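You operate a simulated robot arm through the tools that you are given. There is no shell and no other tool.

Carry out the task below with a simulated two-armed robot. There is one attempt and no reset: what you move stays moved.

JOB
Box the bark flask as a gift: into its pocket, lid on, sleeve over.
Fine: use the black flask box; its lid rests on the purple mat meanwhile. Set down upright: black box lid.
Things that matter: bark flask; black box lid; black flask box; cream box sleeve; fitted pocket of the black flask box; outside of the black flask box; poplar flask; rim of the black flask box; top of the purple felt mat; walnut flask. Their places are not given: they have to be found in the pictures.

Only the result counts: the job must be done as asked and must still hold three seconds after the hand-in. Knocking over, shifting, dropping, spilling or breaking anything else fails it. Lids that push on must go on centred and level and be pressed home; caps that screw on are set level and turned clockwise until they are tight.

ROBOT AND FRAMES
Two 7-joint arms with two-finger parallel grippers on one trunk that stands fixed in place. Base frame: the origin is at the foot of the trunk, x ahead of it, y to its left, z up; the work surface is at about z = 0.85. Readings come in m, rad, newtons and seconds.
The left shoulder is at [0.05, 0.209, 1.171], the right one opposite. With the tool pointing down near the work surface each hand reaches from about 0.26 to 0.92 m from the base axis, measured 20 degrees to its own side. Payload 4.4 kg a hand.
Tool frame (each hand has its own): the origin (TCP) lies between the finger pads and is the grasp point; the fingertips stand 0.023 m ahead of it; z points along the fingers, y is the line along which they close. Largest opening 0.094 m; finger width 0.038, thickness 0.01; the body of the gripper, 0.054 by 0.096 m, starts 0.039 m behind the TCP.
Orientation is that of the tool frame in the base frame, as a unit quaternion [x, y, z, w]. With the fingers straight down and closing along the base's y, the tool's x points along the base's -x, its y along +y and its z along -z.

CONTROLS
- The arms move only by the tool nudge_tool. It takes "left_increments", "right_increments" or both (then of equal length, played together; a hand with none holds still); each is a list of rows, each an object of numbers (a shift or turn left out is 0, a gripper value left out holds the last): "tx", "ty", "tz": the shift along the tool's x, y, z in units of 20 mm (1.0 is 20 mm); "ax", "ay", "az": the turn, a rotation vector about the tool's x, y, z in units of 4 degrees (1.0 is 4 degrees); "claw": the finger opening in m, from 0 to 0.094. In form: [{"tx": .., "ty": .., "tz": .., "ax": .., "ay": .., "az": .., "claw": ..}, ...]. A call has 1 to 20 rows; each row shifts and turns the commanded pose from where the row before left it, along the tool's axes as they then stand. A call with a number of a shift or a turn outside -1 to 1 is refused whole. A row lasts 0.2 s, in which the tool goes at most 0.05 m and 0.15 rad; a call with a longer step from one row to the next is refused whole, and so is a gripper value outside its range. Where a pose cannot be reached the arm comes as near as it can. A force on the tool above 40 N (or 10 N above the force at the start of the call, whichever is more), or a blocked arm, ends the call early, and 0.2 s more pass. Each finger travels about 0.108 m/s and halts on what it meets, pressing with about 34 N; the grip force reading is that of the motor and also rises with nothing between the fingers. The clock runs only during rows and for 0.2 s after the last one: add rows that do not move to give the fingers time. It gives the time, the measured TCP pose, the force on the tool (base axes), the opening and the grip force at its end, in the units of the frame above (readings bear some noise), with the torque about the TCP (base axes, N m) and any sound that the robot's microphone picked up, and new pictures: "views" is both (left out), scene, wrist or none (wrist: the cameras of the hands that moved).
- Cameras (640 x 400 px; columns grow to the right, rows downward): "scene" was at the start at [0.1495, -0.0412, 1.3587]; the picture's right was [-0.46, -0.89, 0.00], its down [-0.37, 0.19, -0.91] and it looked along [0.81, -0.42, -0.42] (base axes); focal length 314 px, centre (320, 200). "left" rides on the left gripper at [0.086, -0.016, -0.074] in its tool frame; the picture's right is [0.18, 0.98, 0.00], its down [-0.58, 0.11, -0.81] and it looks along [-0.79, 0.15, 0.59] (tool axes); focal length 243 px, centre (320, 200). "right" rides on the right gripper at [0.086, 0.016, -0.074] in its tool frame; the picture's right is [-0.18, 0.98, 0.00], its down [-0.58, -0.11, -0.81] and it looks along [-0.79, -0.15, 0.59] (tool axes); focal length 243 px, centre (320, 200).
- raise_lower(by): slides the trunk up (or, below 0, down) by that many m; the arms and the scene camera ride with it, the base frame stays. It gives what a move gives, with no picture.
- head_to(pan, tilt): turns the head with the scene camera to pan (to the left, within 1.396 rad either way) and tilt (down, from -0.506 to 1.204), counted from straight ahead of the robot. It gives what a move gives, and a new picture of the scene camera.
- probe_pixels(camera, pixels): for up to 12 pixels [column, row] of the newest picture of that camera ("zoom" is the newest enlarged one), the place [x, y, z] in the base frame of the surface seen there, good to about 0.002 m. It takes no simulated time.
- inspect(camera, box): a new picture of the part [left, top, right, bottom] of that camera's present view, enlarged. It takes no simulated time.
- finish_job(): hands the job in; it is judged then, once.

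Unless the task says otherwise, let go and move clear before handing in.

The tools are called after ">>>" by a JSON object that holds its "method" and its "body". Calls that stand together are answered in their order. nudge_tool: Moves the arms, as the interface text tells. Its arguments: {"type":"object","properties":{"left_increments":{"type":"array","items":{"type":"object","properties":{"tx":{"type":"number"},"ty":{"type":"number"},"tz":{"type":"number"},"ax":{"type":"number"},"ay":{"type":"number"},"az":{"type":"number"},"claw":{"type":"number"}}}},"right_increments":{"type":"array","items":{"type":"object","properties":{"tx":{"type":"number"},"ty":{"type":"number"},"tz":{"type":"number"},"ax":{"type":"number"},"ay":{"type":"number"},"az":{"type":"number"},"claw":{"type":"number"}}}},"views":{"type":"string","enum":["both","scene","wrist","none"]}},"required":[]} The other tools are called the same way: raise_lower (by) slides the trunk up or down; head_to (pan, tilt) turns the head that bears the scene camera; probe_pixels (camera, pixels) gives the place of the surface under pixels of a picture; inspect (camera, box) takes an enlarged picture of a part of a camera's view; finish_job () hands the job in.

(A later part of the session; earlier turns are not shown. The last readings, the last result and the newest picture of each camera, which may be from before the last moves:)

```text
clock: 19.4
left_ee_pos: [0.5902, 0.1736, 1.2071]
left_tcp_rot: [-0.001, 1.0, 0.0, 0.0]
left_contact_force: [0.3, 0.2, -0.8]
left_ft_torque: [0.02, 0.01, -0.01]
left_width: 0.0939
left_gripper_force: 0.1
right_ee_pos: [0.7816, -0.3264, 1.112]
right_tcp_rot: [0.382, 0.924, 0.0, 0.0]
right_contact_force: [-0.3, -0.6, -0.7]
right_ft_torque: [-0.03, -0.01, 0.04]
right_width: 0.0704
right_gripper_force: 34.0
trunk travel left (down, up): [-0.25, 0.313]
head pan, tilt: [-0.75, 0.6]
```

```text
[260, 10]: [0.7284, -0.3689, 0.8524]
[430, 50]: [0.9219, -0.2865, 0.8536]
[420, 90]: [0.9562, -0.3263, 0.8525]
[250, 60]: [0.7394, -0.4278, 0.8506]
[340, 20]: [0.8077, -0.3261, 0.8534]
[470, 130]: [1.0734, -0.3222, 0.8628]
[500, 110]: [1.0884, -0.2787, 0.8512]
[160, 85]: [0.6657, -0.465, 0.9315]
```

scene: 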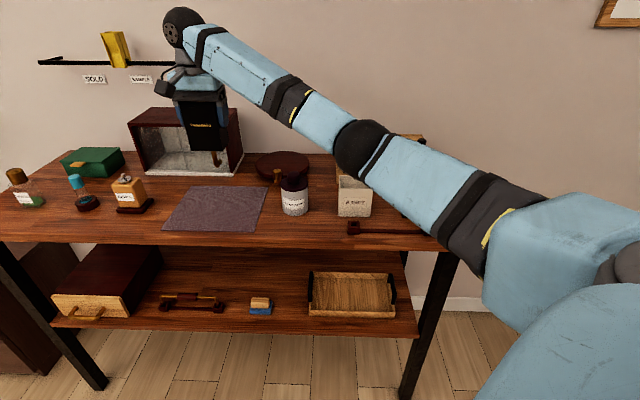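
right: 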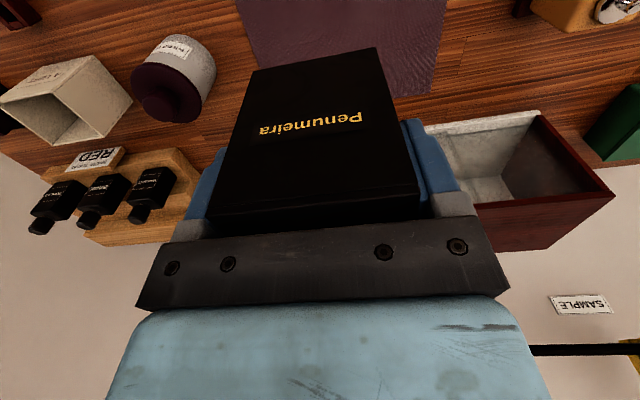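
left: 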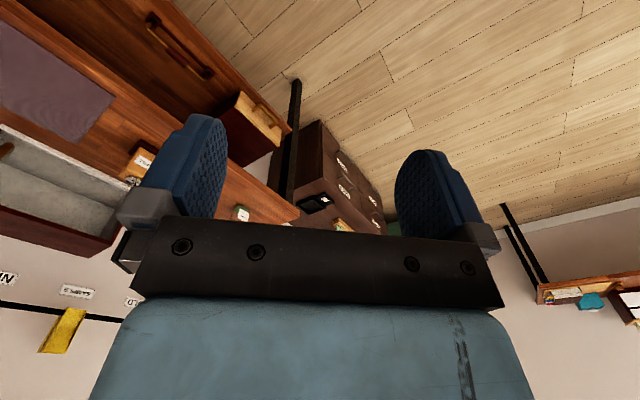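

There is free room (cabinet front ≥0.19 m behind, mat at z≈0.8525). Lowering to just above the mat, then touching down slowly.

>>> {"method": "nudge_tool", "body": {"right_increments": [{"tz": 0.5}, {"tz": 1}, {"tz": 1}, {"tz": 1}, {"tz": 1}, {"tz": 1}, {"tz": 1}, {"tz": 1}, {"tz": 0.8}, {"tz": 0.5}, {"tz": 0.2}, {"tz": 0.1}, {}], "views": "both"}}

```text
clock: 22.2
left_ee_pos: [0.589, 0.1728, 1.2069]
left_tcp_rot: [-0.001, 1.0, 0.0, 0.0]
left_contact_force: [0.3, -0.1, -0.3]
left_ft_torque: [0.03, 0.0, 0.0]
left_width: 0.0939
left_gripper_force: 0.2
right_ee_pos: [0.7813, -0.3259, 0.9304]
right_tcp_rot: [0.383, 0.924, 0.001, 0.0]
right_contact_force: [-0.1, 0.2, -0.1]
right_ft_torque: [0.01, 0.01, 0.02]
right_width: 0.0704
right_gripper_force: 34.3
trunk travel left (down, up): [-0.25, 0.313]
head pan, tilt: [-0.75, 0.6]
```

scene: 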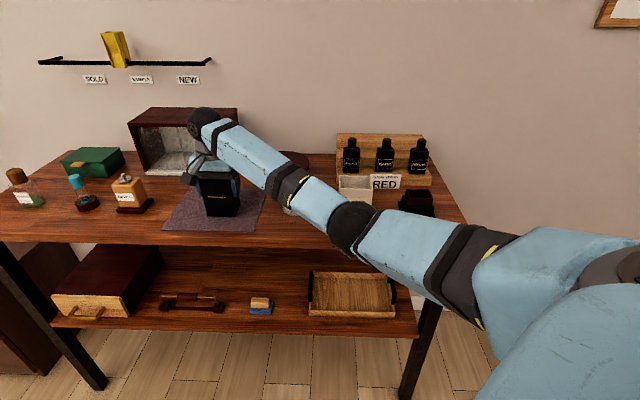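
right: 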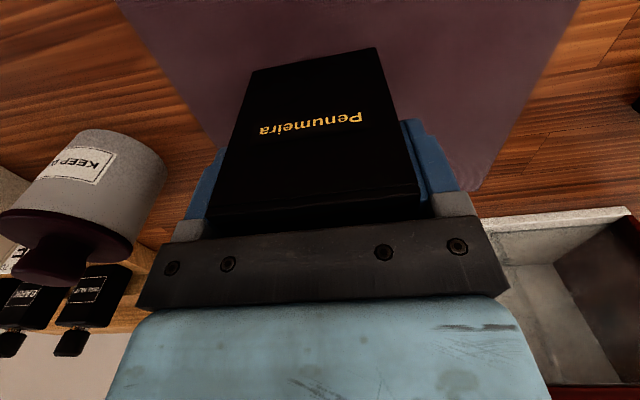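

The lid bottom is about 6 mm above the mat. I'll check the forearm's height over the bottle/sleeve before finishing the touch-down.

>>> {"method": "probe_pixels", "body": {"camera": "scene", "pixels": [[260, 165], [290, 190], [320, 205], [350, 230], [390, 245]]}}

>>> {"method": "nudge_tool", "body": {"right_increments": [{"tz": 0.1}, {"tz": 0.1}, {"tz": 0.05}, {"tz": 0.05}, {"tz": 0.05}], "views": "both"}}

```text
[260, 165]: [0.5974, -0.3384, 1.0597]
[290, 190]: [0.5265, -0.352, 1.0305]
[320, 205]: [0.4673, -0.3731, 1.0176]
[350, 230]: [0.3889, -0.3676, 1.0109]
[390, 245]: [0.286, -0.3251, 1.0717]
```

```text
clock: 23.4
left_ee_pos: [0.5903, 0.173, 1.2062]
left_tcp_rot: [-0.001, 1.0, 0.0, 0.0]
left_contact_force: [0.0, 0.2, -0.7]
left_ft_torque: [0.0, -0.02, -0.02]
left_width: 0.0938
left_gripper_force: 0.0
right_ee_pos: [0.7808, -0.3261, 0.9232]
right_tcp_rot: [0.383, 0.924, 0.0, 0.0]
right_contact_force: [0.7, -0.1, 0.9]
right_ft_torque: [-0.01, 0.04, -0.04]
right_width: 0.0703
right_gripper_force: 34.3
trunk travel left (down, up): [-0.25, 0.313]
head pan, tilt: [-0.75, 0.6]
```

scene: 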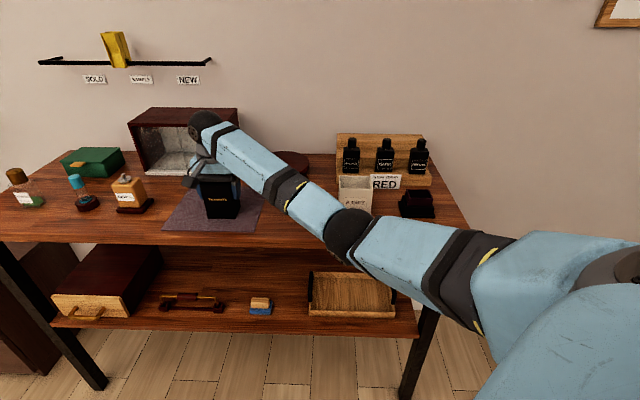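
right: 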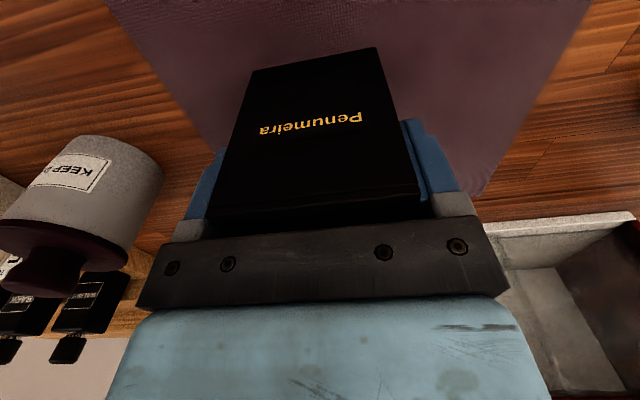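

Readings suggest the lid is right at the mat (force z +0.9 N). I'll ease down 1 mm at a time until there's clear contact.

>>> {"method": "nudge_tool", "body": {"right_increments": [{"tz": 0.04}, {"tz": 0.04}, {}], "views": "none"}}

```text
clock: 24.2
left_ee_pos: [0.5889, 0.1741, 1.207]
left_tcp_rot: [-0.001, 1.0, 0.0, 0.001]
left_contact_force: [-0.4, 0.4, -0.7]
left_ft_torque: [0.02, 0.02, 0.03]
left_width: 0.094
left_gripper_force: 0.0
right_ee_pos: [0.7804, -0.3249, 0.9234]
right_tcp_rot: [0.383, 0.924, 0.001, 0.001]
right_contact_force: [6.2, -3.8, 12.9]
right_ft_torque: [-0.37, 0.14, 0.18]
right_width: 0.0704
right_gripper_force: 33.7
trunk travel left (down, up): [-0.25, 0.313]
head pan, tilt: [-0.75, 0.6]
```

Contact at 13 N, so the lid is on the mat. I'll relax 1 mm, open the fingers, and rise straight up.

>>> {"method": "nudge_tool", "body": {"right_increments": [{"tz": -0.04}, {"claw": 0.075}, {"claw": 0.085}, {"claw": 0.094}, {}, {"tz": -0.25}, {"tz": -0.5}, {"tz": -1}, {"tz": -1}, {"tz": -1}, {"tz": -1}, {"tz": -1}, {"tz": -1}, {}], "views": "both"}}

```text
clock: 27.2
left_ee_pos: [0.5908, 0.1729, 1.2067]
left_tcp_rot: [-0.001, 1.0, 0.0, -0.001]
left_contact_force: [-0.1, 0.8, -0.4]
left_ft_torque: [0.02, 0.01, -0.01]
left_width: 0.0939
left_gripper_force: 0.1
right_ee_pos: [0.7813, -0.3257, 1.0578]
right_tcp_rot: [0.382, 0.924, 0.0, -0.001]
right_contact_force: [-0.1, 0.0, 0.0]
right_ft_torque: [0.01, 0.02, 0.02]
right_width: 0.0938
right_gripper_force: 0.0
trunk travel left (down, up): [-0.25, 0.313]
head pan, tilt: [-0.75, 0.6]
```

scene: 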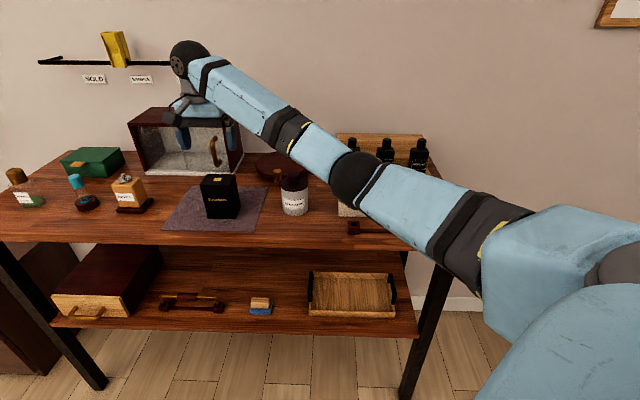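
right: 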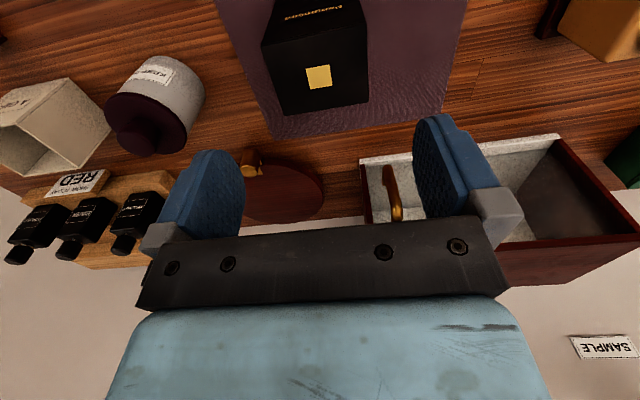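

The lid stands upright on the mat at (220,195) in the scene. Now I'll rise and travel back toward the bark flask (centre ≈(0.607,-0.761)), with the fingers narrowed.

>>> {"method": "nudge_tool", "body": {"right_increments": [{"tz": -1}, {"tz": -1}, {"tz": -1}, {"tz": -1, "claw": 0.07}, {"ty": -0.98, "tx": -0.42}, {"ty": -0.98, "tx": -0.42}, {"ty": -0.98, "tx": -0.42}, {"ty": -0.98, "tx": -0.42}, {"ty": -0.98, "tx": -0.42}, {"ty": -0.98, "tx": -0.42}, {"ty": -0.98, "tx": -0.42}, {"ty": -0.98, "tx": -0.42}, {"ty": -0.98, "tx": -0.42}, {"ty": -0.98, "tx": -0.42}, {"ty": -0.98, "tx": -0.42}, {"ty": -0.98, "tx": -0.42}], "views": "none"}}

>>> {"method": "nudge_tool", "body": {"right_increments": [{"ty": -0.98, "tx": -0.42}, {"ty": -0.98, "tx": -0.42}, {"ty": -0.98, "tx": -0.42}, {"ty": -0.98, "tx": -0.42}, {"ty": -0.98, "tx": -0.42}, {"ty": -0.98, "tx": -0.42}, {"ty": -0.98, "tx": -0.42}, {"ty": -0.98, "tx": -0.42}, {"ty": -0.98, "tx": -0.42}, {"ty": -0.98, "tx": -0.42}, {}], "views": "both"}}

```text
clock: 30.6
left_ee_pos: [0.5905, 0.173, 1.2074]
left_tcp_rot: [-0.001, 1.0, 0.0, 0.0]
left_contact_force: [0.6, -0.2, 1.1]
left_ft_torque: [-0.01, 0.0, 0.01]
left_width: 0.094
left_gripper_force: 0.0
right_ee_pos: [0.6852, -0.564, 1.1368]
right_tcp_rot: [0.383, 0.924, -0.001, 0.0]
right_contact_force: [-1.0, 0.0, 0.3]
right_ft_torque: [0.01, 0.02, 0.0]
right_width: 0.07
right_gripper_force: 0.1
trunk travel left (down, up): [-0.25, 0.313]
head pan, tilt: [-0.75, 0.6]
```

```text
clock: 33.0
left_ee_pos: [0.5903, 0.1737, 1.2062]
left_tcp_rot: [-0.001, 1.0, 0.0, -0.001]
left_contact_force: [0.2, -0.5, 0.3]
left_ft_torque: [0.03, -0.02, 0.01]
left_width: 0.094
left_gripper_force: 0.1
right_ee_pos: [0.6072, -0.7604, 1.138]
right_tcp_rot: [0.382, 0.924, 0.0, 0.0]
right_contact_force: [-0.6, 0.6, -0.4]
right_ft_torque: [0.02, -0.03, -0.01]
right_width: 0.0699
right_gripper_force: 0.0
trunk travel left (down, up): [-0.25, 0.313]
head pan, tilt: [-0.75, 0.6]
```

scene: 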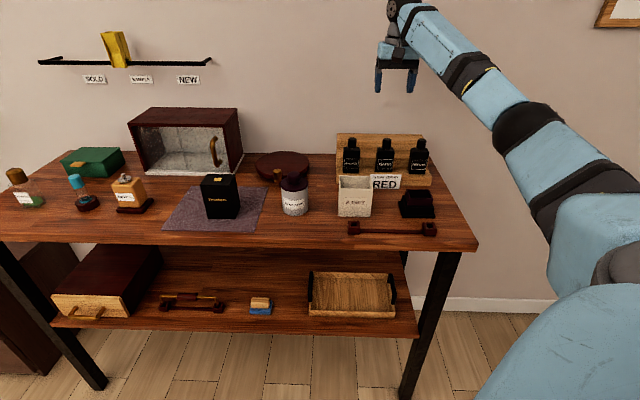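
right: 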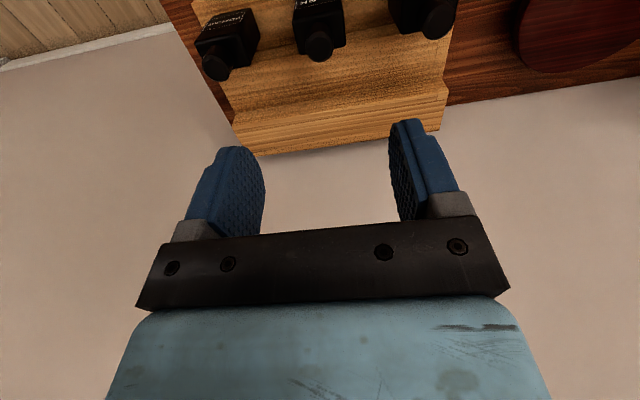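

The gripper is above the bark flask (middle one at (318,40) in the right view). I'll refine the flask's centre with probes.

>>> {"method": "inspect", "body": {"camera": "right", "box": [270, 0, 370, 65]}}

```text
6.15 times, centred on (320, 32) of right
```

zoom: 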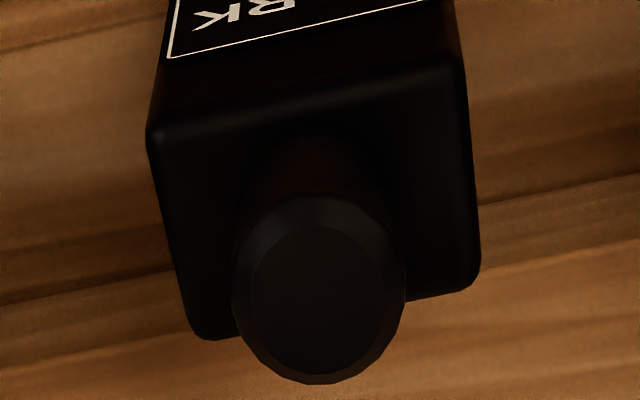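

>>> {"method": "probe_pixels", "body": {"camera": "zoom", "pixels": [[322, 302], [250, 290], [392, 290], [322, 235], [320, 368], [160, 135], [450, 78], [470, 270], [195, 320], [165, 150], [200, 250], [440, 230]]}}

```text
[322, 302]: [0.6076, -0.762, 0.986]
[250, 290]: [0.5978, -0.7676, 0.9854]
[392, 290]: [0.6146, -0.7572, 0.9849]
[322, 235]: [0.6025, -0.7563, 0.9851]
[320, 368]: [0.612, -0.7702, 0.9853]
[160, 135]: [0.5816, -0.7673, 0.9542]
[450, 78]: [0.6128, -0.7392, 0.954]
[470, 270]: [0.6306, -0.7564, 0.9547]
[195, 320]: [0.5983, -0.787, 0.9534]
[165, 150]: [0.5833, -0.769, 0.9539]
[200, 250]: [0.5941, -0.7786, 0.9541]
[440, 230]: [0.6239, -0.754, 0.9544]
```

The bark flask's centre is (0.606,-0.7625), with its body ≈0.044×0.028. I'll shift slightly and lower to z≈0.975, then check before closing.

>>> {"method": "nudge_tool", "body": {"right_increments": [{"tz": 0.9, "ty": -0.117, "tx": -0.03}, {"tz": 1}, {"tz": 1}, {"tz": 1}, {"tz": 1}, {"tz": 1}, {"tz": 1}, {"tz": 0.8}, {"tz": 0.5}, {}], "views": "both"}}

>>> {"method": "inspect", "body": {"camera": "scene", "box": [340, 100, 440, 190]}}

```text
clock: 35.2
left_ee_pos: [0.5899, 0.1733, 1.2057]
left_tcp_rot: [-0.001, 1.0, -0.001, 0.0]
left_contact_force: [-1.0, 0.2, -0.7]
left_ft_torque: [-0.02, 0.0, -0.01]
left_width: 0.0942
left_gripper_force: 0.0
right_ee_pos: [0.6058, -0.7629, 0.9731]
right_tcp_rot: [0.383, 0.924, 0.0, 0.0]
right_contact_force: [0.0, 0.8, 0.2]
right_ft_torque: [-0.03, -0.01, -0.04]
right_width: 0.0701
right_gripper_force: 0.0
trunk travel left (down, up): [-0.25, 0.313]
head pan, tilt: [-0.75, 0.6]
```

scene: 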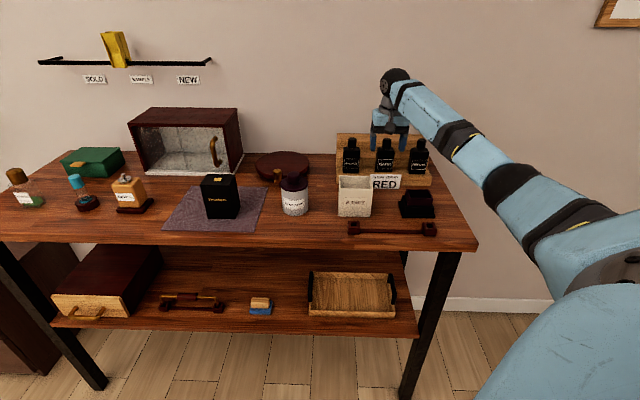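
right: 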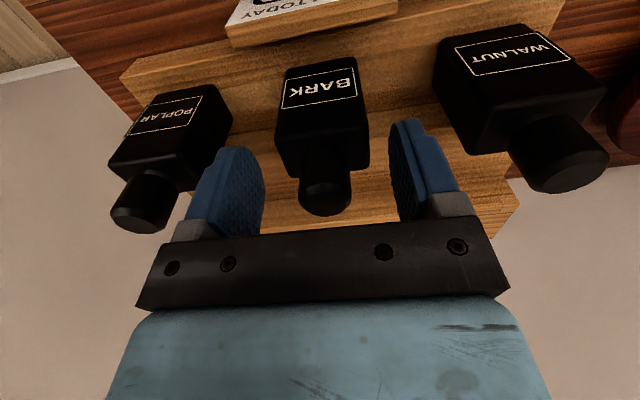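

```text
4.44 times, centred on (390, 145) of scene
```

zoom: 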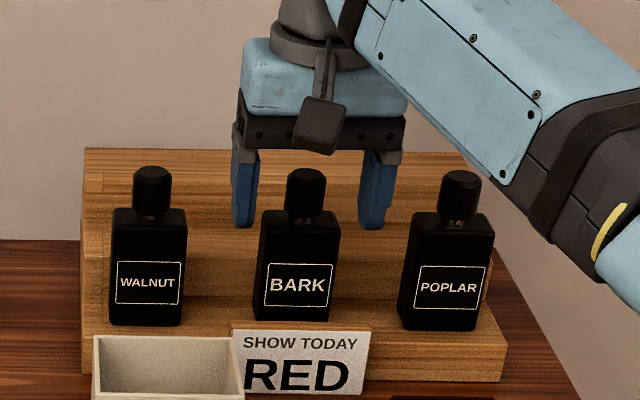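

The fingers straddle BARK symmetrically. I'll check the forearm's clearance over POPLAR, then go down 18 mm and close gently.

>>> {"method": "probe_pixels", "body": {"camera": "zoom", "pixels": [[400, 90], [450, 140], [500, 180], [540, 220], [600, 260], [330, 130], [240, 130]]}}

>>> {"method": "nudge_tool", "body": {"right_increments": [{"tz": 0.5}, {"tz": 0.35}, {}, {"claw": 0.055}, {"claw": 0.048}, {"claw": 0.035}, {}, {}], "views": "both"}}

```text
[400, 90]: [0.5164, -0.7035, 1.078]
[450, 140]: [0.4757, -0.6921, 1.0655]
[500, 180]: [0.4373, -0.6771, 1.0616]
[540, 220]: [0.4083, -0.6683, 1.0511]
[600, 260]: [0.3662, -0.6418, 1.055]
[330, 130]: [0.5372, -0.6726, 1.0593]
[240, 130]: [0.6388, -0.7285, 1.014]
```

```text
clock: 37.0
left_ee_pos: [0.5905, 0.1733, 1.207]
left_tcp_rot: [-0.001, 1.0, 0.0, 0.001]
left_contact_force: [-0.2, 0.3, 0.0]
left_ft_torque: [0.01, 0.03, 0.02]
left_width: 0.0941
left_gripper_force: 0.1
right_ee_pos: [0.6047, -0.764, 0.9565]
right_tcp_rot: [0.383, 0.924, -0.001, 0.0]
right_contact_force: [0.6, 0.6, 0.3]
right_ft_torque: [0.07, -0.06, 0.01]
right_width: 0.0479
right_gripper_force: 34.1
trunk travel left (down, up): [-0.25, 0.313]
head pan, tilt: [-0.75, 0.6]
```

scene: 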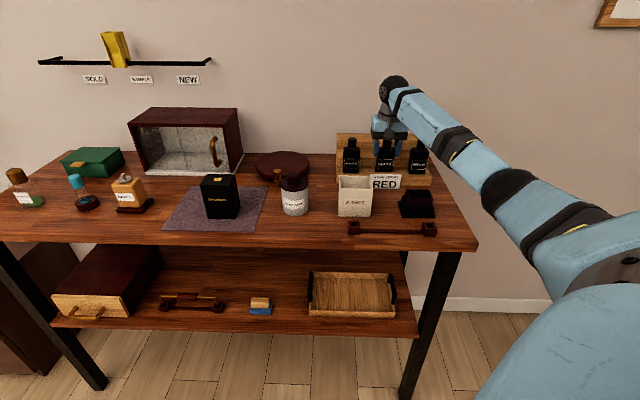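
right: 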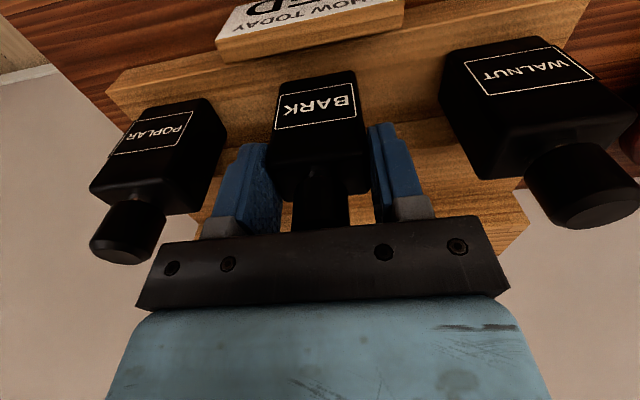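

The bark flask is gripped (0.0479 m wide, 34 N) at TCP (0.6047,-0.764,0.9565). I'll lift it slowly straight up.

>>> {"method": "nudge_tool", "body": {"right_increments": [{"tz": -0.25}, {"tz": -0.25}, {"tz": -0.5}, {"tz": -0.5}, {"tz": -0.75}, {"tz": -1}, {"tz": -1}, {"tz": -1}, {"tz": -1}, {"tz": -0.75}, {}], "views": "both"}}

>>> {"method": "inspect", "body": {"camera": "scene", "box": [340, 50, 440, 190]}}

```text
clock: 39.4
left_ee_pos: [0.5919, 0.1732, 1.2056]
left_tcp_rot: [-0.001, 1.0, 0.0, 0.001]
left_contact_force: [0.2, 0.2, 0.0]
left_ft_torque: [-0.03, -0.01, -0.02]
left_width: 0.0942
left_gripper_force: 0.1
right_ee_pos: [0.6052, -0.7641, 1.0963]
right_tcp_rot: [0.383, 0.924, 0.0, 0.0]
right_contact_force: [0.1, 0.6, -2.2]
right_ft_torque: [0.0, 0.03, 0.02]
right_width: 0.0479
right_gripper_force: 33.4
trunk travel left (down, up): [-0.25, 0.313]
head pan, tilt: [-0.75, 0.6]
```

scene: 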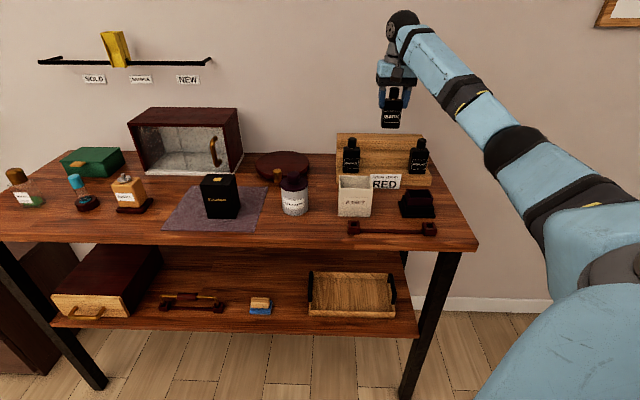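
right: 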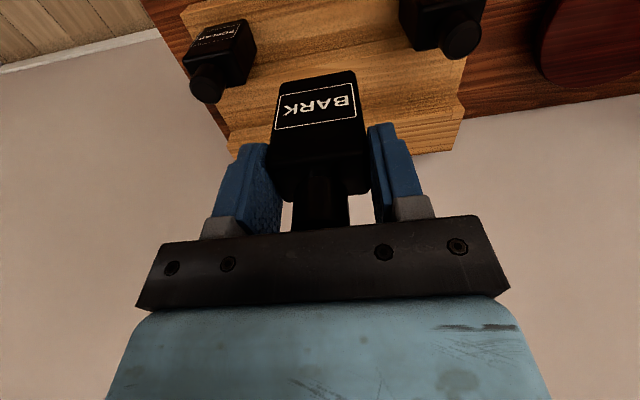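

```text
2.86 times, centred on (390, 120) of scene
```

zoom: 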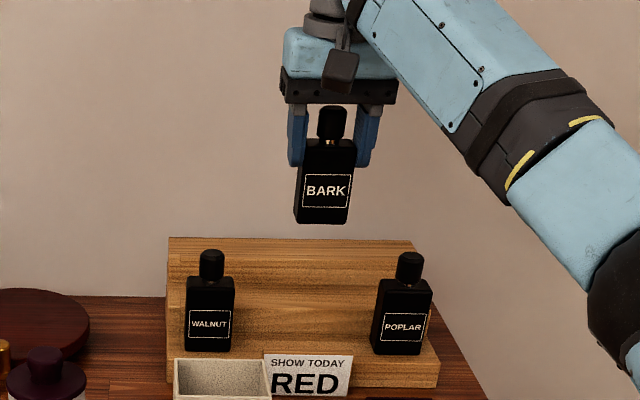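

The bark flask is lifted cleanly. I'll measure its bottom and top now to learn its height and its offset from the TCP.

>>> {"method": "inspect", "body": {"camera": "scene", "box": [375, 80, 410, 135]}}

```text
7.27 times, centred on (392, 108) of scene
```

zoom: 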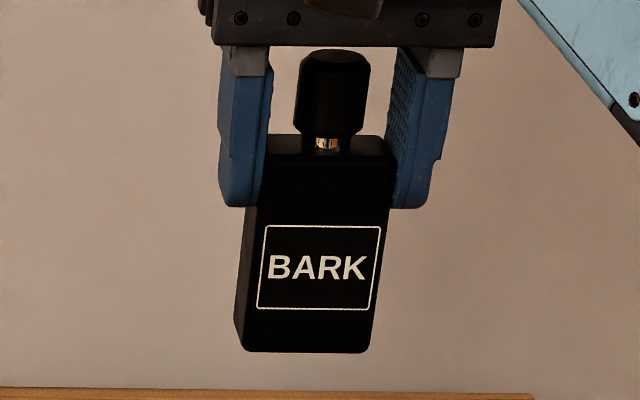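

>>> {"method": "probe_pixels", "body": {"camera": "zoom", "pixels": [[255, 345], [305, 348], [360, 347], [237, 330], [235, 300], [330, 60], [340, 70], [330, 160], [305, 300], [250, 335], [365, 335], [305, 200]]}}

```text
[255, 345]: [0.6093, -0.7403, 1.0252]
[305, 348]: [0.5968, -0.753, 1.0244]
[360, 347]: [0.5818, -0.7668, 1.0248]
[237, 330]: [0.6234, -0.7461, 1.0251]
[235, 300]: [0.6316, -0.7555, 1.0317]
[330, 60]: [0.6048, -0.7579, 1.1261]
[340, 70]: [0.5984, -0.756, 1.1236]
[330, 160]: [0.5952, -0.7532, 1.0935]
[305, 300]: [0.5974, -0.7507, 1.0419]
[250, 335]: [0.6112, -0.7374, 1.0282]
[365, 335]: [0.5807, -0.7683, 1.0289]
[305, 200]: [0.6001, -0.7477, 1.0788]
```

The flask is ≈0.102–0.105 m tall (bottom ≈1.0235, top 1.126 now). I want a better look into the pocket, so I'll move the held flask toward the robot, to the left of the box, letting the wrist camera see into it.

>>> {"method": "nudge_tool", "body": {"right_increments": [{"tx": 0.6, "ty": 0.124}, {"tx": 0.93, "ty": 0.124}, {"tx": 0.93, "ty": 0.124}, {"tx": 0.93, "ty": 0.124}, {"tx": 0.93, "ty": 0.124}, {"tx": 0.93, "ty": 0.124}, {"tx": 0.93, "ty": 0.124}, {"tx": 0.93, "ty": 0.124}, {"tx": 0.93, "ty": 0.124}, {"tx": 0.93, "ty": 0.124}, {"tx": 0.93, "ty": 0.124}, {"tx": 0.93, "ty": 0.124}, {"tx": 0.93, "ty": 0.124}, {"tx": 0.35}, {}], "views": "both"}}

```text
clock: 42.6
left_ee_pos: [0.5908, 0.1728, 1.2074]
left_tcp_rot: [-0.001, 1.0, 0.0, 0.0]
left_contact_force: [0.1, 1.0, -1.1]
left_ft_torque: [0.0, 0.0, 0.02]
left_width: 0.0939
left_gripper_force: 0.0
right_ee_pos: [0.4566, -0.5687, 1.0971]
right_tcp_rot: [0.383, 0.924, 0.0, 0.001]
right_contact_force: [-0.5, 0.6, -1.8]
right_ft_torque: [-0.01, -0.02, 0.0]
right_width: 0.0476
right_gripper_force: 33.8
trunk travel left (down, up): [-0.25, 0.313]
head pan, tilt: [-0.75, 0.6]
```

scene: 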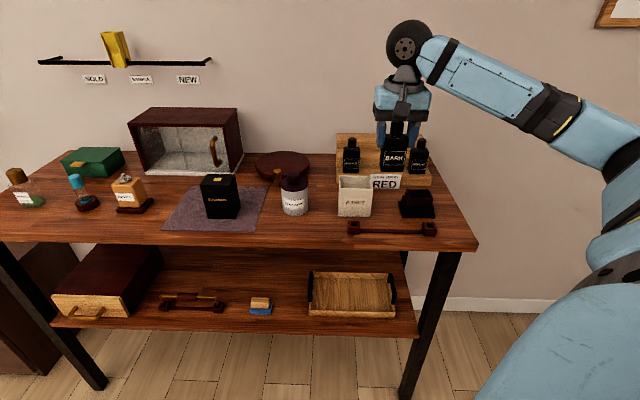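
right: 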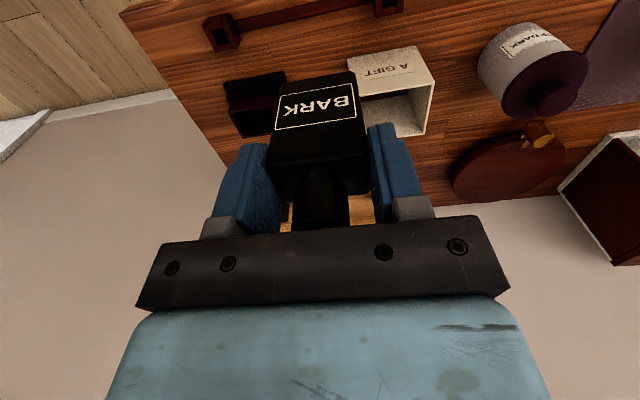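

>>> {"method": "inspect", "body": {"camera": "right", "box": [215, 65, 295, 145]}}

```text
5.00 times, centred on (255, 105) of right
```

zoom: 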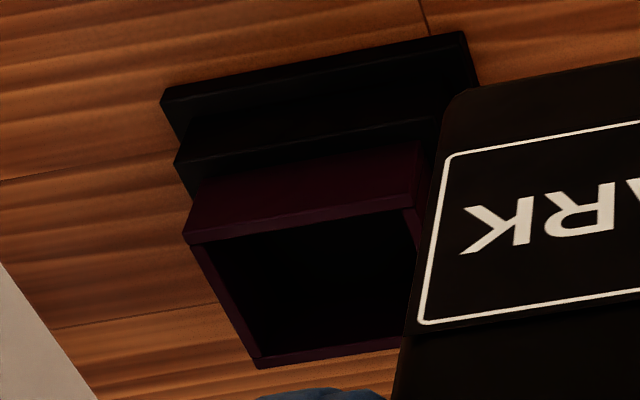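

The interior can't be seen well from here. My estimate for the pocket centre is (0.4483,-0.7014), so I'll move the flask over it and lower to about 15 mm above the collar for a visual alignment check.

>>> {"method": "nudge_tool", "body": {"right_increments": [{"tx": -0.74, "ty": -0.835}, {"tx": -0.74, "ty": -0.835}, {"tx": -0.74, "ty": -0.835}, {"tx": -0.74, "ty": -0.835}, {"tx": -0.74, "ty": -0.835}, {"tx": -0.74, "ty": -0.835}, {}, {"tz": 1}, {"tz": 1}, {"tz": 1}, {"tz": 1}, {"tz": 0.6}, {"tz": 0.4}, {}], "views": "both"}}

>>> {"method": "inspect", "body": {"camera": "scene", "box": [390, 120, 450, 220]}}

>>> {"method": "inspect", "body": {"camera": "right", "box": [220, 0, 420, 140]}}

```text
clock: 45.6
left_ee_pos: [0.5914, 0.1737, 1.2062]
left_tcp_rot: [-0.002, 1.0, -0.001, 0.0]
left_contact_force: [-0.1, 0.2, 0.0]
left_ft_torque: [-0.03, 0.02, 0.01]
left_width: 0.094
left_gripper_force: 0.0
right_ee_pos: [0.4493, -0.7042, 0.996]
right_tcp_rot: [0.382, 0.924, 0.0, 0.0]
right_contact_force: [0.2, 0.5, -2.6]
right_ft_torque: [-0.01, -0.02, 0.02]
right_width: 0.0478
right_gripper_force: 33.8
trunk travel left (down, up): [-0.25, 0.313]
head pan, tilt: [-0.75, 0.6]
```

scene: 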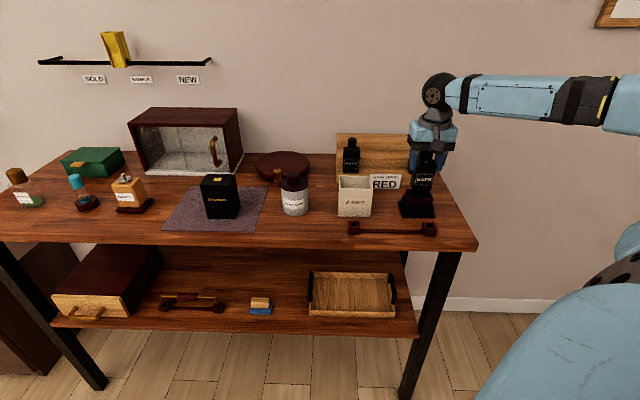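
right: 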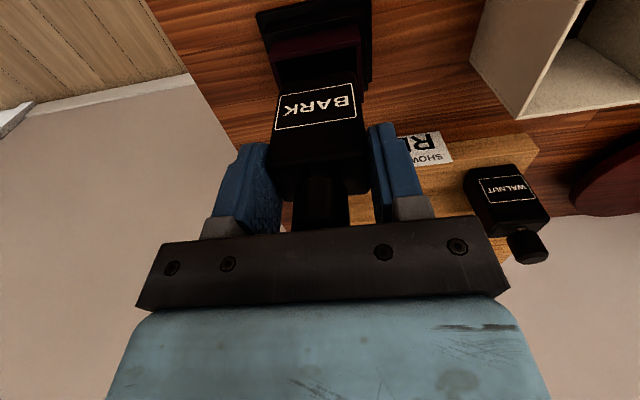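

```text
4.00 times, centred on (420, 170) of scene
```

zoom: 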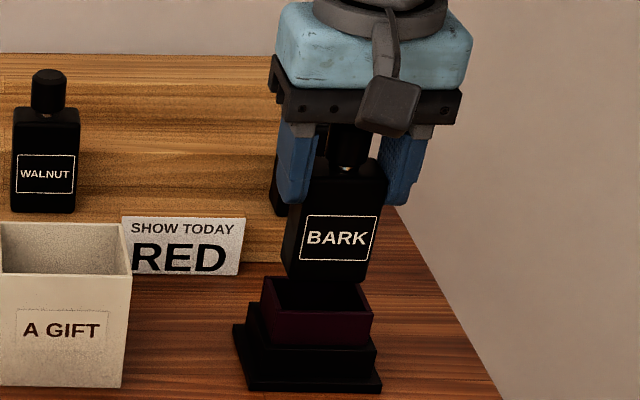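

```text
2.86 times, centred on (320, 70) of right
```

zoom: 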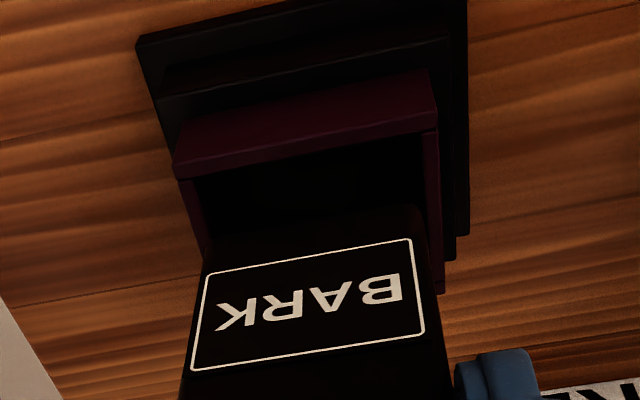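

The flask is just above the collar. I'll probe flask bottom corners against collar walls in this right-camera zoom for exact alignment.

>>> {"method": "probe_pixels", "body": {"camera": "zoom", "pixels": [[192, 205], [433, 200], [215, 245], [412, 212], [310, 228], [300, 160], [178, 170], [434, 124], [310, 185], [205, 300], [430, 260], [320, 240]]}}

>>> {"method": "inspect", "body": {"camera": "scene", "box": [400, 165, 440, 205]}}

```text
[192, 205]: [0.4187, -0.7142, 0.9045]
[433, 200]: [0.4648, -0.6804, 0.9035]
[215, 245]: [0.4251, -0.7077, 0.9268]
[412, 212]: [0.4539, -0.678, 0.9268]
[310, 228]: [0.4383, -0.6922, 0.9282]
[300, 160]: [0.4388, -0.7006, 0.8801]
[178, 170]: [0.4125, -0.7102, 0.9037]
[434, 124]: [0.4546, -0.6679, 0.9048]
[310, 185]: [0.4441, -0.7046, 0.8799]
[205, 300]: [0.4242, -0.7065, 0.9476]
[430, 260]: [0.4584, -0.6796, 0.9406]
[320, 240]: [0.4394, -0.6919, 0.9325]
```

```text
10.00 times, centred on (420, 185) of scene
```

zoom: 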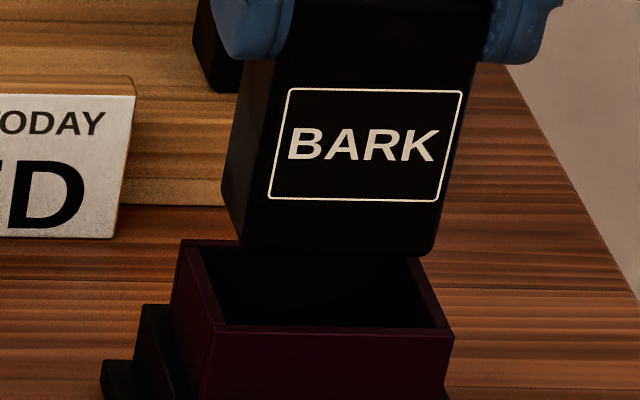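

>>> {"method": "probe_pixels", "body": {"camera": "zoom", "pixels": [[180, 260], [188, 260], [196, 260], [205, 290], [430, 290], [438, 290], [444, 310], [250, 230], [430, 235], [262, 180], [445, 180], [340, 240]]}}

>>> {"method": "probe_pixels", "body": {"camera": "zoom", "pixels": [[212, 325], [452, 334], [330, 330], [330, 325], [215, 300], [420, 270], [426, 280], [212, 290], [225, 310], [437, 310], [240, 322], [425, 325]]}}

```text
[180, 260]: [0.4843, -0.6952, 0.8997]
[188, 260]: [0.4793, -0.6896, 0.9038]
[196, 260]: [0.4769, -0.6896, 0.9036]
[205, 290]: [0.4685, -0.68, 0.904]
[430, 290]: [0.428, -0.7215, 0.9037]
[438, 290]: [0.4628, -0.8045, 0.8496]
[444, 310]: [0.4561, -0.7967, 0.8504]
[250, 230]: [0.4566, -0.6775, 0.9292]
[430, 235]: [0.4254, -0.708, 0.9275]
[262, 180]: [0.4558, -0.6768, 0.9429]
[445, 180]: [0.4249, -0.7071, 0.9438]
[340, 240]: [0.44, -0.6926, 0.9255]
```

```text
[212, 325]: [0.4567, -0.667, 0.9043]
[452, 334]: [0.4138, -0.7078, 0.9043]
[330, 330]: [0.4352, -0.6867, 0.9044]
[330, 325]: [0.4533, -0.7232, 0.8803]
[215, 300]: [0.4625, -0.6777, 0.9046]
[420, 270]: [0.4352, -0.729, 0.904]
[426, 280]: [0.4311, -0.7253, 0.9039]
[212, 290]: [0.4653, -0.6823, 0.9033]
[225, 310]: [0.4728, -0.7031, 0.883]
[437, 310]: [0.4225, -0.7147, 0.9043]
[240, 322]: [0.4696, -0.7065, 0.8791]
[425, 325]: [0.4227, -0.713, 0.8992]
```

Flask and collar agree within ~0.5 mm in width, and about 0.5 mm in depth. I'll lower in small steps into the collar and watch the force.

>>> {"method": "nudge_tool", "body": {"right_increments": [{"tz": 0.25, "tx": 0.025}, {"tz": 0.25}, {"tz": 0.2}, {"tz": 0.15}, {"tz": 0.1}, {"tz": 0.1}, {"tz": 0.1}, {}], "views": "both"}}

>>> {"method": "inspect", "body": {"camera": "scene", "box": [395, 165, 445, 215]}}

```text
clock: 47.4
left_ee_pos: [0.5904, 0.1729, 1.207]
left_tcp_rot: [-0.001, 1.0, 0.001, 0.0]
left_contact_force: [0.1, -0.6, -0.6]
left_ft_torque: [-0.02, 0.01, -0.01]
left_width: 0.094
left_gripper_force: 0.0
right_ee_pos: [0.4498, -0.7019, 0.9733]
right_tcp_rot: [0.382, 0.924, -0.001, 0.001]
right_contact_force: [-0.4, -0.1, -3.1]
right_ft_torque: [0.01, -0.02, -0.02]
right_width: 0.0479
right_gripper_force: 34.2
trunk travel left (down, up): [-0.25, 0.313]
head pan, tilt: [-0.75, 0.6]
```

scene: 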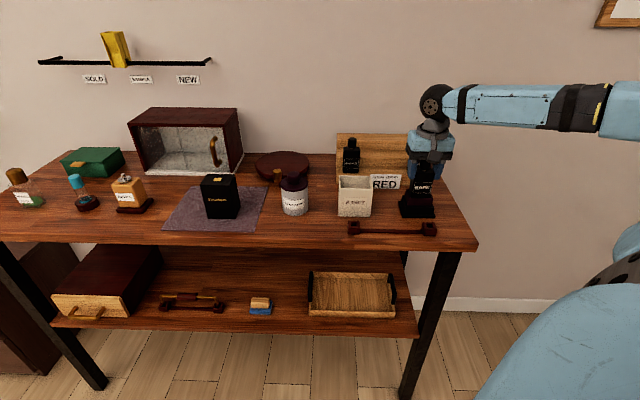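
right: 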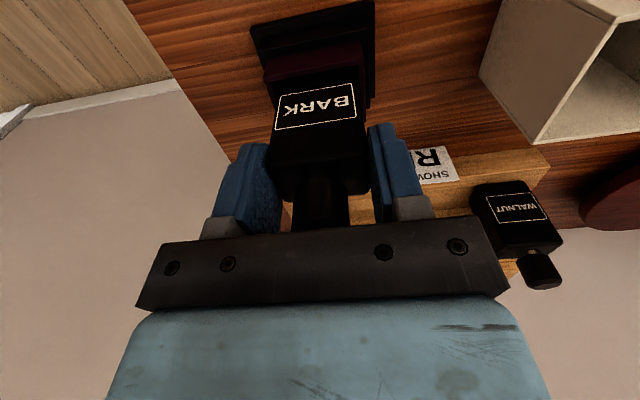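

```text
8.00 times, centred on (420, 190) of scene
```

zoom: 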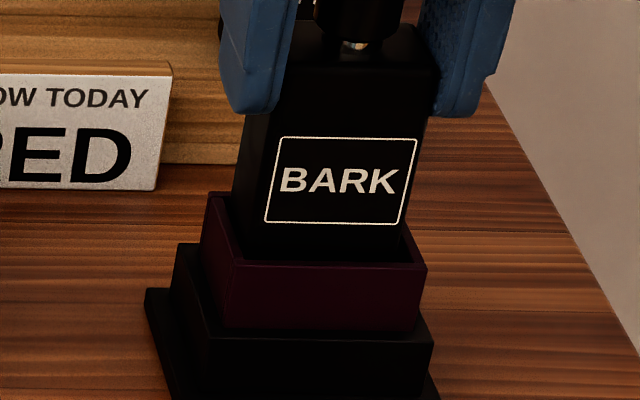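

The flask's bottom is entering the collar without contact force. Continuing down in 2 mm steps.

>>> {"method": "nudge_tool", "body": {"right_increments": [{"tz": 0.1}, {"tz": 0.1}, {"tz": 0.1}, {"tz": 0.1}, {"tz": 0.1}, {"tz": 0.1}, {"tz": 0.1}, {}], "views": "none"}}

```text
clock: 49.2
left_ee_pos: [0.591, 0.1716, 1.2056]
left_tcp_rot: [-0.001, 1.0, 0.001, 0.0]
left_contact_force: [-0.5, -0.8, 0.5]
left_ft_torque: [-0.03, 0.02, 0.0]
left_width: 0.0941
left_gripper_force: 0.1
right_ee_pos: [0.449, -0.7027, 0.958]
right_tcp_rot: [0.383, 0.924, 0.0, 0.0]
right_contact_force: [-0.2, -0.5, -2.1]
right_ft_torque: [0.01, 0.02, -0.01]
right_width: 0.0475
right_gripper_force: 34.2
trunk travel left (down, up): [-0.25, 0.313]
head pan, tilt: [-0.75, 0.6]
```

No contact yet at TCP z=0.958. I'll go on in 1 mm steps to find the floor.

>>> {"method": "nudge_tool", "body": {"right_increments": [{"tz": 0.05}, {"tz": 0.05}, {"tz": 0.05}, {"tz": 0.05}, {}], "views": "none"}}

```text
clock: 50.4
left_ee_pos: [0.5907, 0.1734, 1.2074]
left_tcp_rot: [-0.001, 1.0, 0.0, 0.0]
left_contact_force: [0.2, 0.8, -1.1]
left_ft_torque: [0.02, -0.01, -0.02]
left_width: 0.0941
left_gripper_force: 0.1
right_ee_pos: [0.4489, -0.7018, 0.9544]
right_tcp_rot: [0.383, 0.924, 0.0, 0.0]
right_contact_force: [0.0, 0.5, -2.4]
right_ft_torque: [0.02, 0.04, 0.01]
right_width: 0.0476
right_gripper_force: 34.1
trunk travel left (down, up): [-0.25, 0.313]
head pan, tilt: [-0.75, 0.6]
```

Still no contact at 0.9544; continuing in 1 mm steps.

>>> {"method": "nudge_tool", "body": {"right_increments": [{"tz": 0.05}, {"tz": 0.05}, {"tz": 0.05}, {"tz": 0.05}, {}], "views": "none"}}

```text
clock: 51.6
left_ee_pos: [0.5915, 0.1733, 1.2066]
left_tcp_rot: [-0.001, 1.0, 0.0, 0.0]
left_contact_force: [-0.8, -0.3, 0.0]
left_ft_torque: [-0.02, 0.05, 0.0]
left_width: 0.094
left_gripper_force: 0.1
right_ee_pos: [0.45, -0.7028, 0.9501]
right_tcp_rot: [0.383, 0.924, 0.0, 0.0]
right_contact_force: [-0.5, -0.1, -2.3]
right_ft_torque: [0.0, 0.01, 0.0]
right_width: 0.0477
right_gripper_force: 34.0
trunk travel left (down, up): [-0.25, 0.313]
head pan, tilt: [-0.75, 0.6]
```

It's now lower than the apparent floor, so the pocket really is deeper. Continuing down carefully.

>>> {"method": "nudge_tool", "body": {"right_increments": [{"tz": 0.05}, {"tz": 0.05}, {"tz": 0.05}, {"tz": 0.05}, {"tz": 0.05}, {"tz": 0.05}, {}], "views": "both"}}

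>>> {"method": "inspect", "body": {"camera": "scene", "box": [390, 150, 450, 220]}}

```text
clock: 53.2
left_ee_pos: [0.5901, 0.1736, 1.2071]
left_tcp_rot: [-0.001, 1.0, -0.001, 0.0]
left_contact_force: [0.0, -0.4, -0.1]
left_ft_torque: [-0.04, -0.02, -0.01]
left_width: 0.0938
left_gripper_force: 0.1
right_ee_pos: [0.4492, -0.7008, 0.9457]
right_tcp_rot: [0.382, 0.924, 0.0, 0.0]
right_contact_force: [0.2, -0.6, -1.9]
right_ft_torque: [0.01, 0.03, -0.01]
right_width: 0.0479
right_gripper_force: 33.5
trunk travel left (down, up): [-0.25, 0.313]
head pan, tilt: [-0.75, 0.6]
```

scene: 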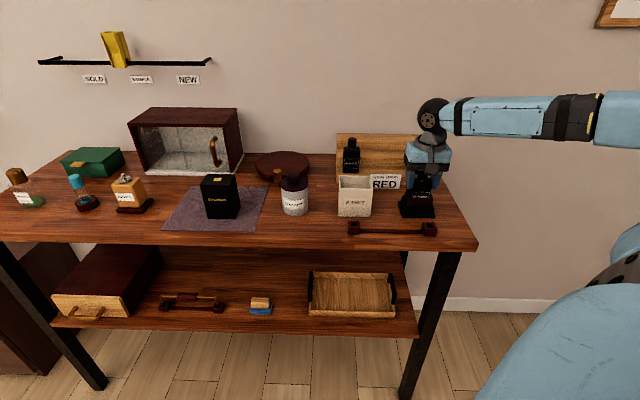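
right: 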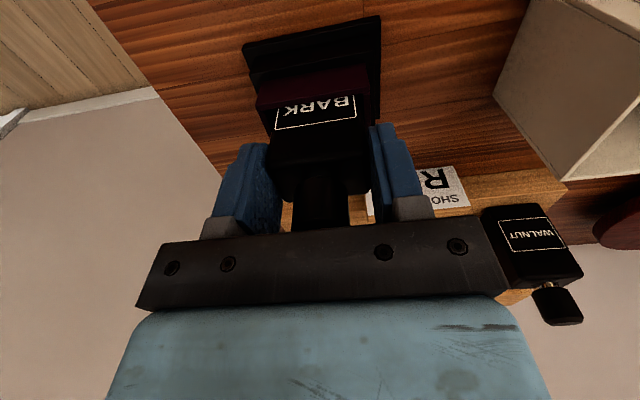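

```text
5.71 times, centred on (420, 185) of scene
```

zoom: 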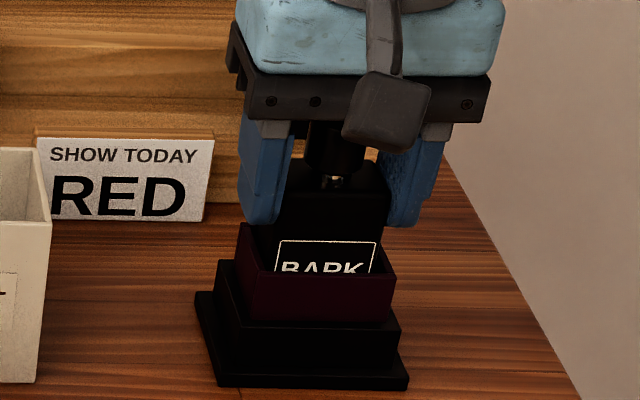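

Label BARK is sinking into the collar with no force, and the fingertips are still ~18 mm above the collar. Continuing down in 1 mm steps.

>>> {"method": "nudge_tool", "body": {"right_increments": [{"tz": 0.05}, {"tz": 0.05}, {"tz": 0.05}, {"tz": 0.05}, {}], "views": "none"}}

```text
clock: 54.4
left_ee_pos: [0.5908, 0.1728, 1.2066]
left_tcp_rot: [0.0, 1.0, 0.0, 0.0]
left_contact_force: [0.0, 0.1, -0.6]
left_ft_torque: [-0.03, 0.02, 0.01]
left_width: 0.0945
left_gripper_force: 0.0
right_ee_pos: [0.4494, -0.7013, 0.9409]
right_tcp_rot: [0.383, 0.924, 0.0, 0.0]
right_contact_force: [0.2, 0.0, -2.1]
right_ft_torque: [-0.01, -0.03, -0.01]
right_width: 0.0479
right_gripper_force: 33.4
trunk travel left (down, up): [-0.25, 0.313]
head pan, tilt: [-0.75, 0.6]
```

>>> {"method": "nudge_tool", "body": {"right_increments": [{"tz": 0.05}, {"tz": 0.05}, {"tz": 0.05}, {}], "views": "none"}}

```text
clock: 55.4
left_ee_pos: [0.5905, 0.1722, 1.2074]
left_tcp_rot: [-0.001, 1.0, 0.0, 0.0]
left_contact_force: [-0.4, 0.4, 0.5]
left_ft_torque: [0.0, -0.01, -0.03]
left_width: 0.094
left_gripper_force: 0.0
right_ee_pos: [0.4478, -0.7024, 0.9389]
right_tcp_rot: [0.382, 0.924, 0.0, 0.0]
right_contact_force: [-0.8, -0.7, -1.7]
right_ft_torque: [-0.02, -0.03, 0.0]
right_width: 0.0475
right_gripper_force: 33.8
trunk travel left (down, up): [-0.25, 0.313]
head pan, tilt: [-0.75, 0.6]
```

Still free at z≈0.938. Continuing.

>>> {"method": "nudge_tool", "body": {"right_increments": [{"tz": 0.05}, {"tz": 0.05}, {"tz": 0.05}, {}], "views": "none"}}

```text
clock: 56.4
left_ee_pos: [0.5923, 0.1734, 1.207]
left_tcp_rot: [0.0, 1.0, 0.0, 0.0]
left_contact_force: [1.0, 0.3, -0.2]
left_ft_torque: [0.01, -0.01, 0.0]
left_width: 0.0937
left_gripper_force: 0.0
right_ee_pos: [0.4497, -0.7016, 0.9355]
right_tcp_rot: [0.383, 0.924, 0.0, 0.001]
right_contact_force: [-0.2, -0.2, -2.4]
right_ft_torque: [0.03, 0.02, -0.03]
right_width: 0.0479
right_gripper_force: 33.7
trunk travel left (down, up): [-0.25, 0.313]
head pan, tilt: [-0.75, 0.6]
```

>>> {"method": "nudge_tool", "body": {"right_increments": [{"tz": 0.05}, {"tz": 0.05}, {}], "views": "both"}}

>>> {"method": "inspect", "body": {"camera": "scene", "box": [395, 160, 445, 220]}}

```text
clock: 57.2
left_ee_pos: [0.5895, 0.1729, 1.2067]
left_tcp_rot: [-0.002, 1.0, 0.0, -0.001]
left_contact_force: [0.4, 0.4, -0.8]
left_ft_torque: [0.01, 0.01, 0.0]
left_width: 0.0942
left_gripper_force: 0.0
right_ee_pos: [0.4492, -0.7017, 0.9334]
right_tcp_rot: [0.382, 0.924, 0.001, 0.001]
right_contact_force: [0.5, -1.7, 1.5]
right_ft_torque: [-0.07, -0.01, 0.03]
right_width: 0.0477
right_gripper_force: 34.1
trunk travel left (down, up): [-0.25, 0.313]
head pan, tilt: [-0.75, 0.6]
```

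scene: 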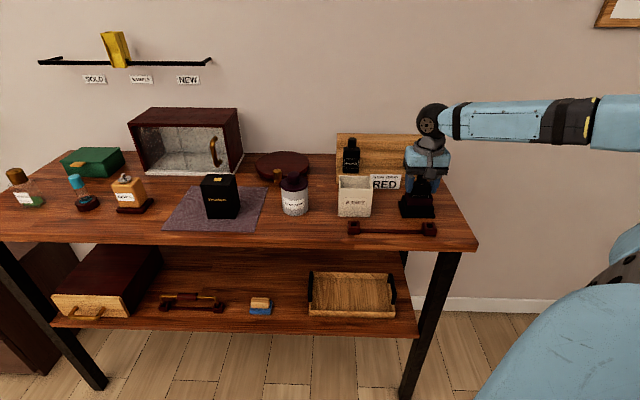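
right: 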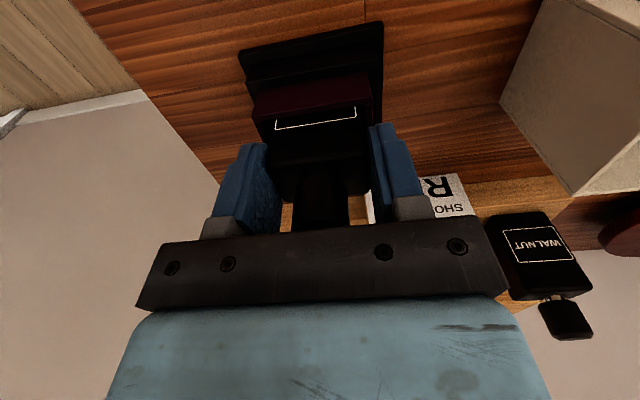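

```text
6.67 times, centred on (420, 190) of scene
```

zoom: 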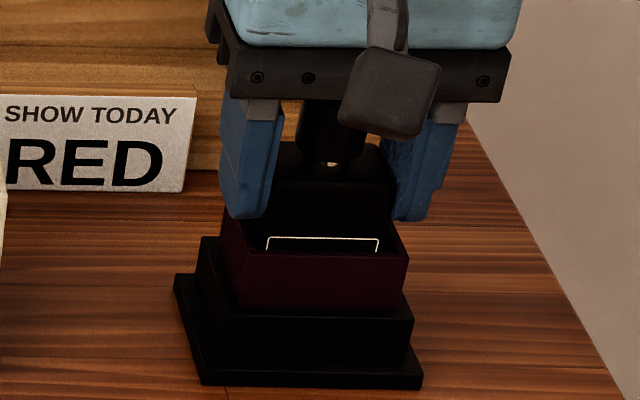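

The force swung from −2.2 to +1.5 N, indicating that the flask has reached the pocket floor (z≈0.858). One more 1 mm step to confirm seating.

>>> {"method": "nudge_tool", "body": {"right_increments": [{"tz": 0.05}, {}], "views": "none"}}

```text
clock: 57.8
left_ee_pos: [0.59, 0.174, 1.2069]
left_tcp_rot: [0.0, 1.0, 0.001, 0.0]
left_contact_force: [0.0, -0.5, 0.0]
left_ft_torque: [0.0, 0.02, -0.01]
left_width: 0.0942
left_gripper_force: 0.0
right_ee_pos: [0.4489, -0.7016, 0.9335]
right_tcp_rot: [0.383, 0.924, 0.0, 0.0]
right_contact_force: [2.5, -3.1, 7.6]
right_ft_torque: [-0.21, -0.08, 0.01]
right_width: 0.0476
right_gripper_force: 34.7
trunk travel left (down, up): [-0.25, 0.313]
head pan, tilt: [-0.75, 0.6]
```

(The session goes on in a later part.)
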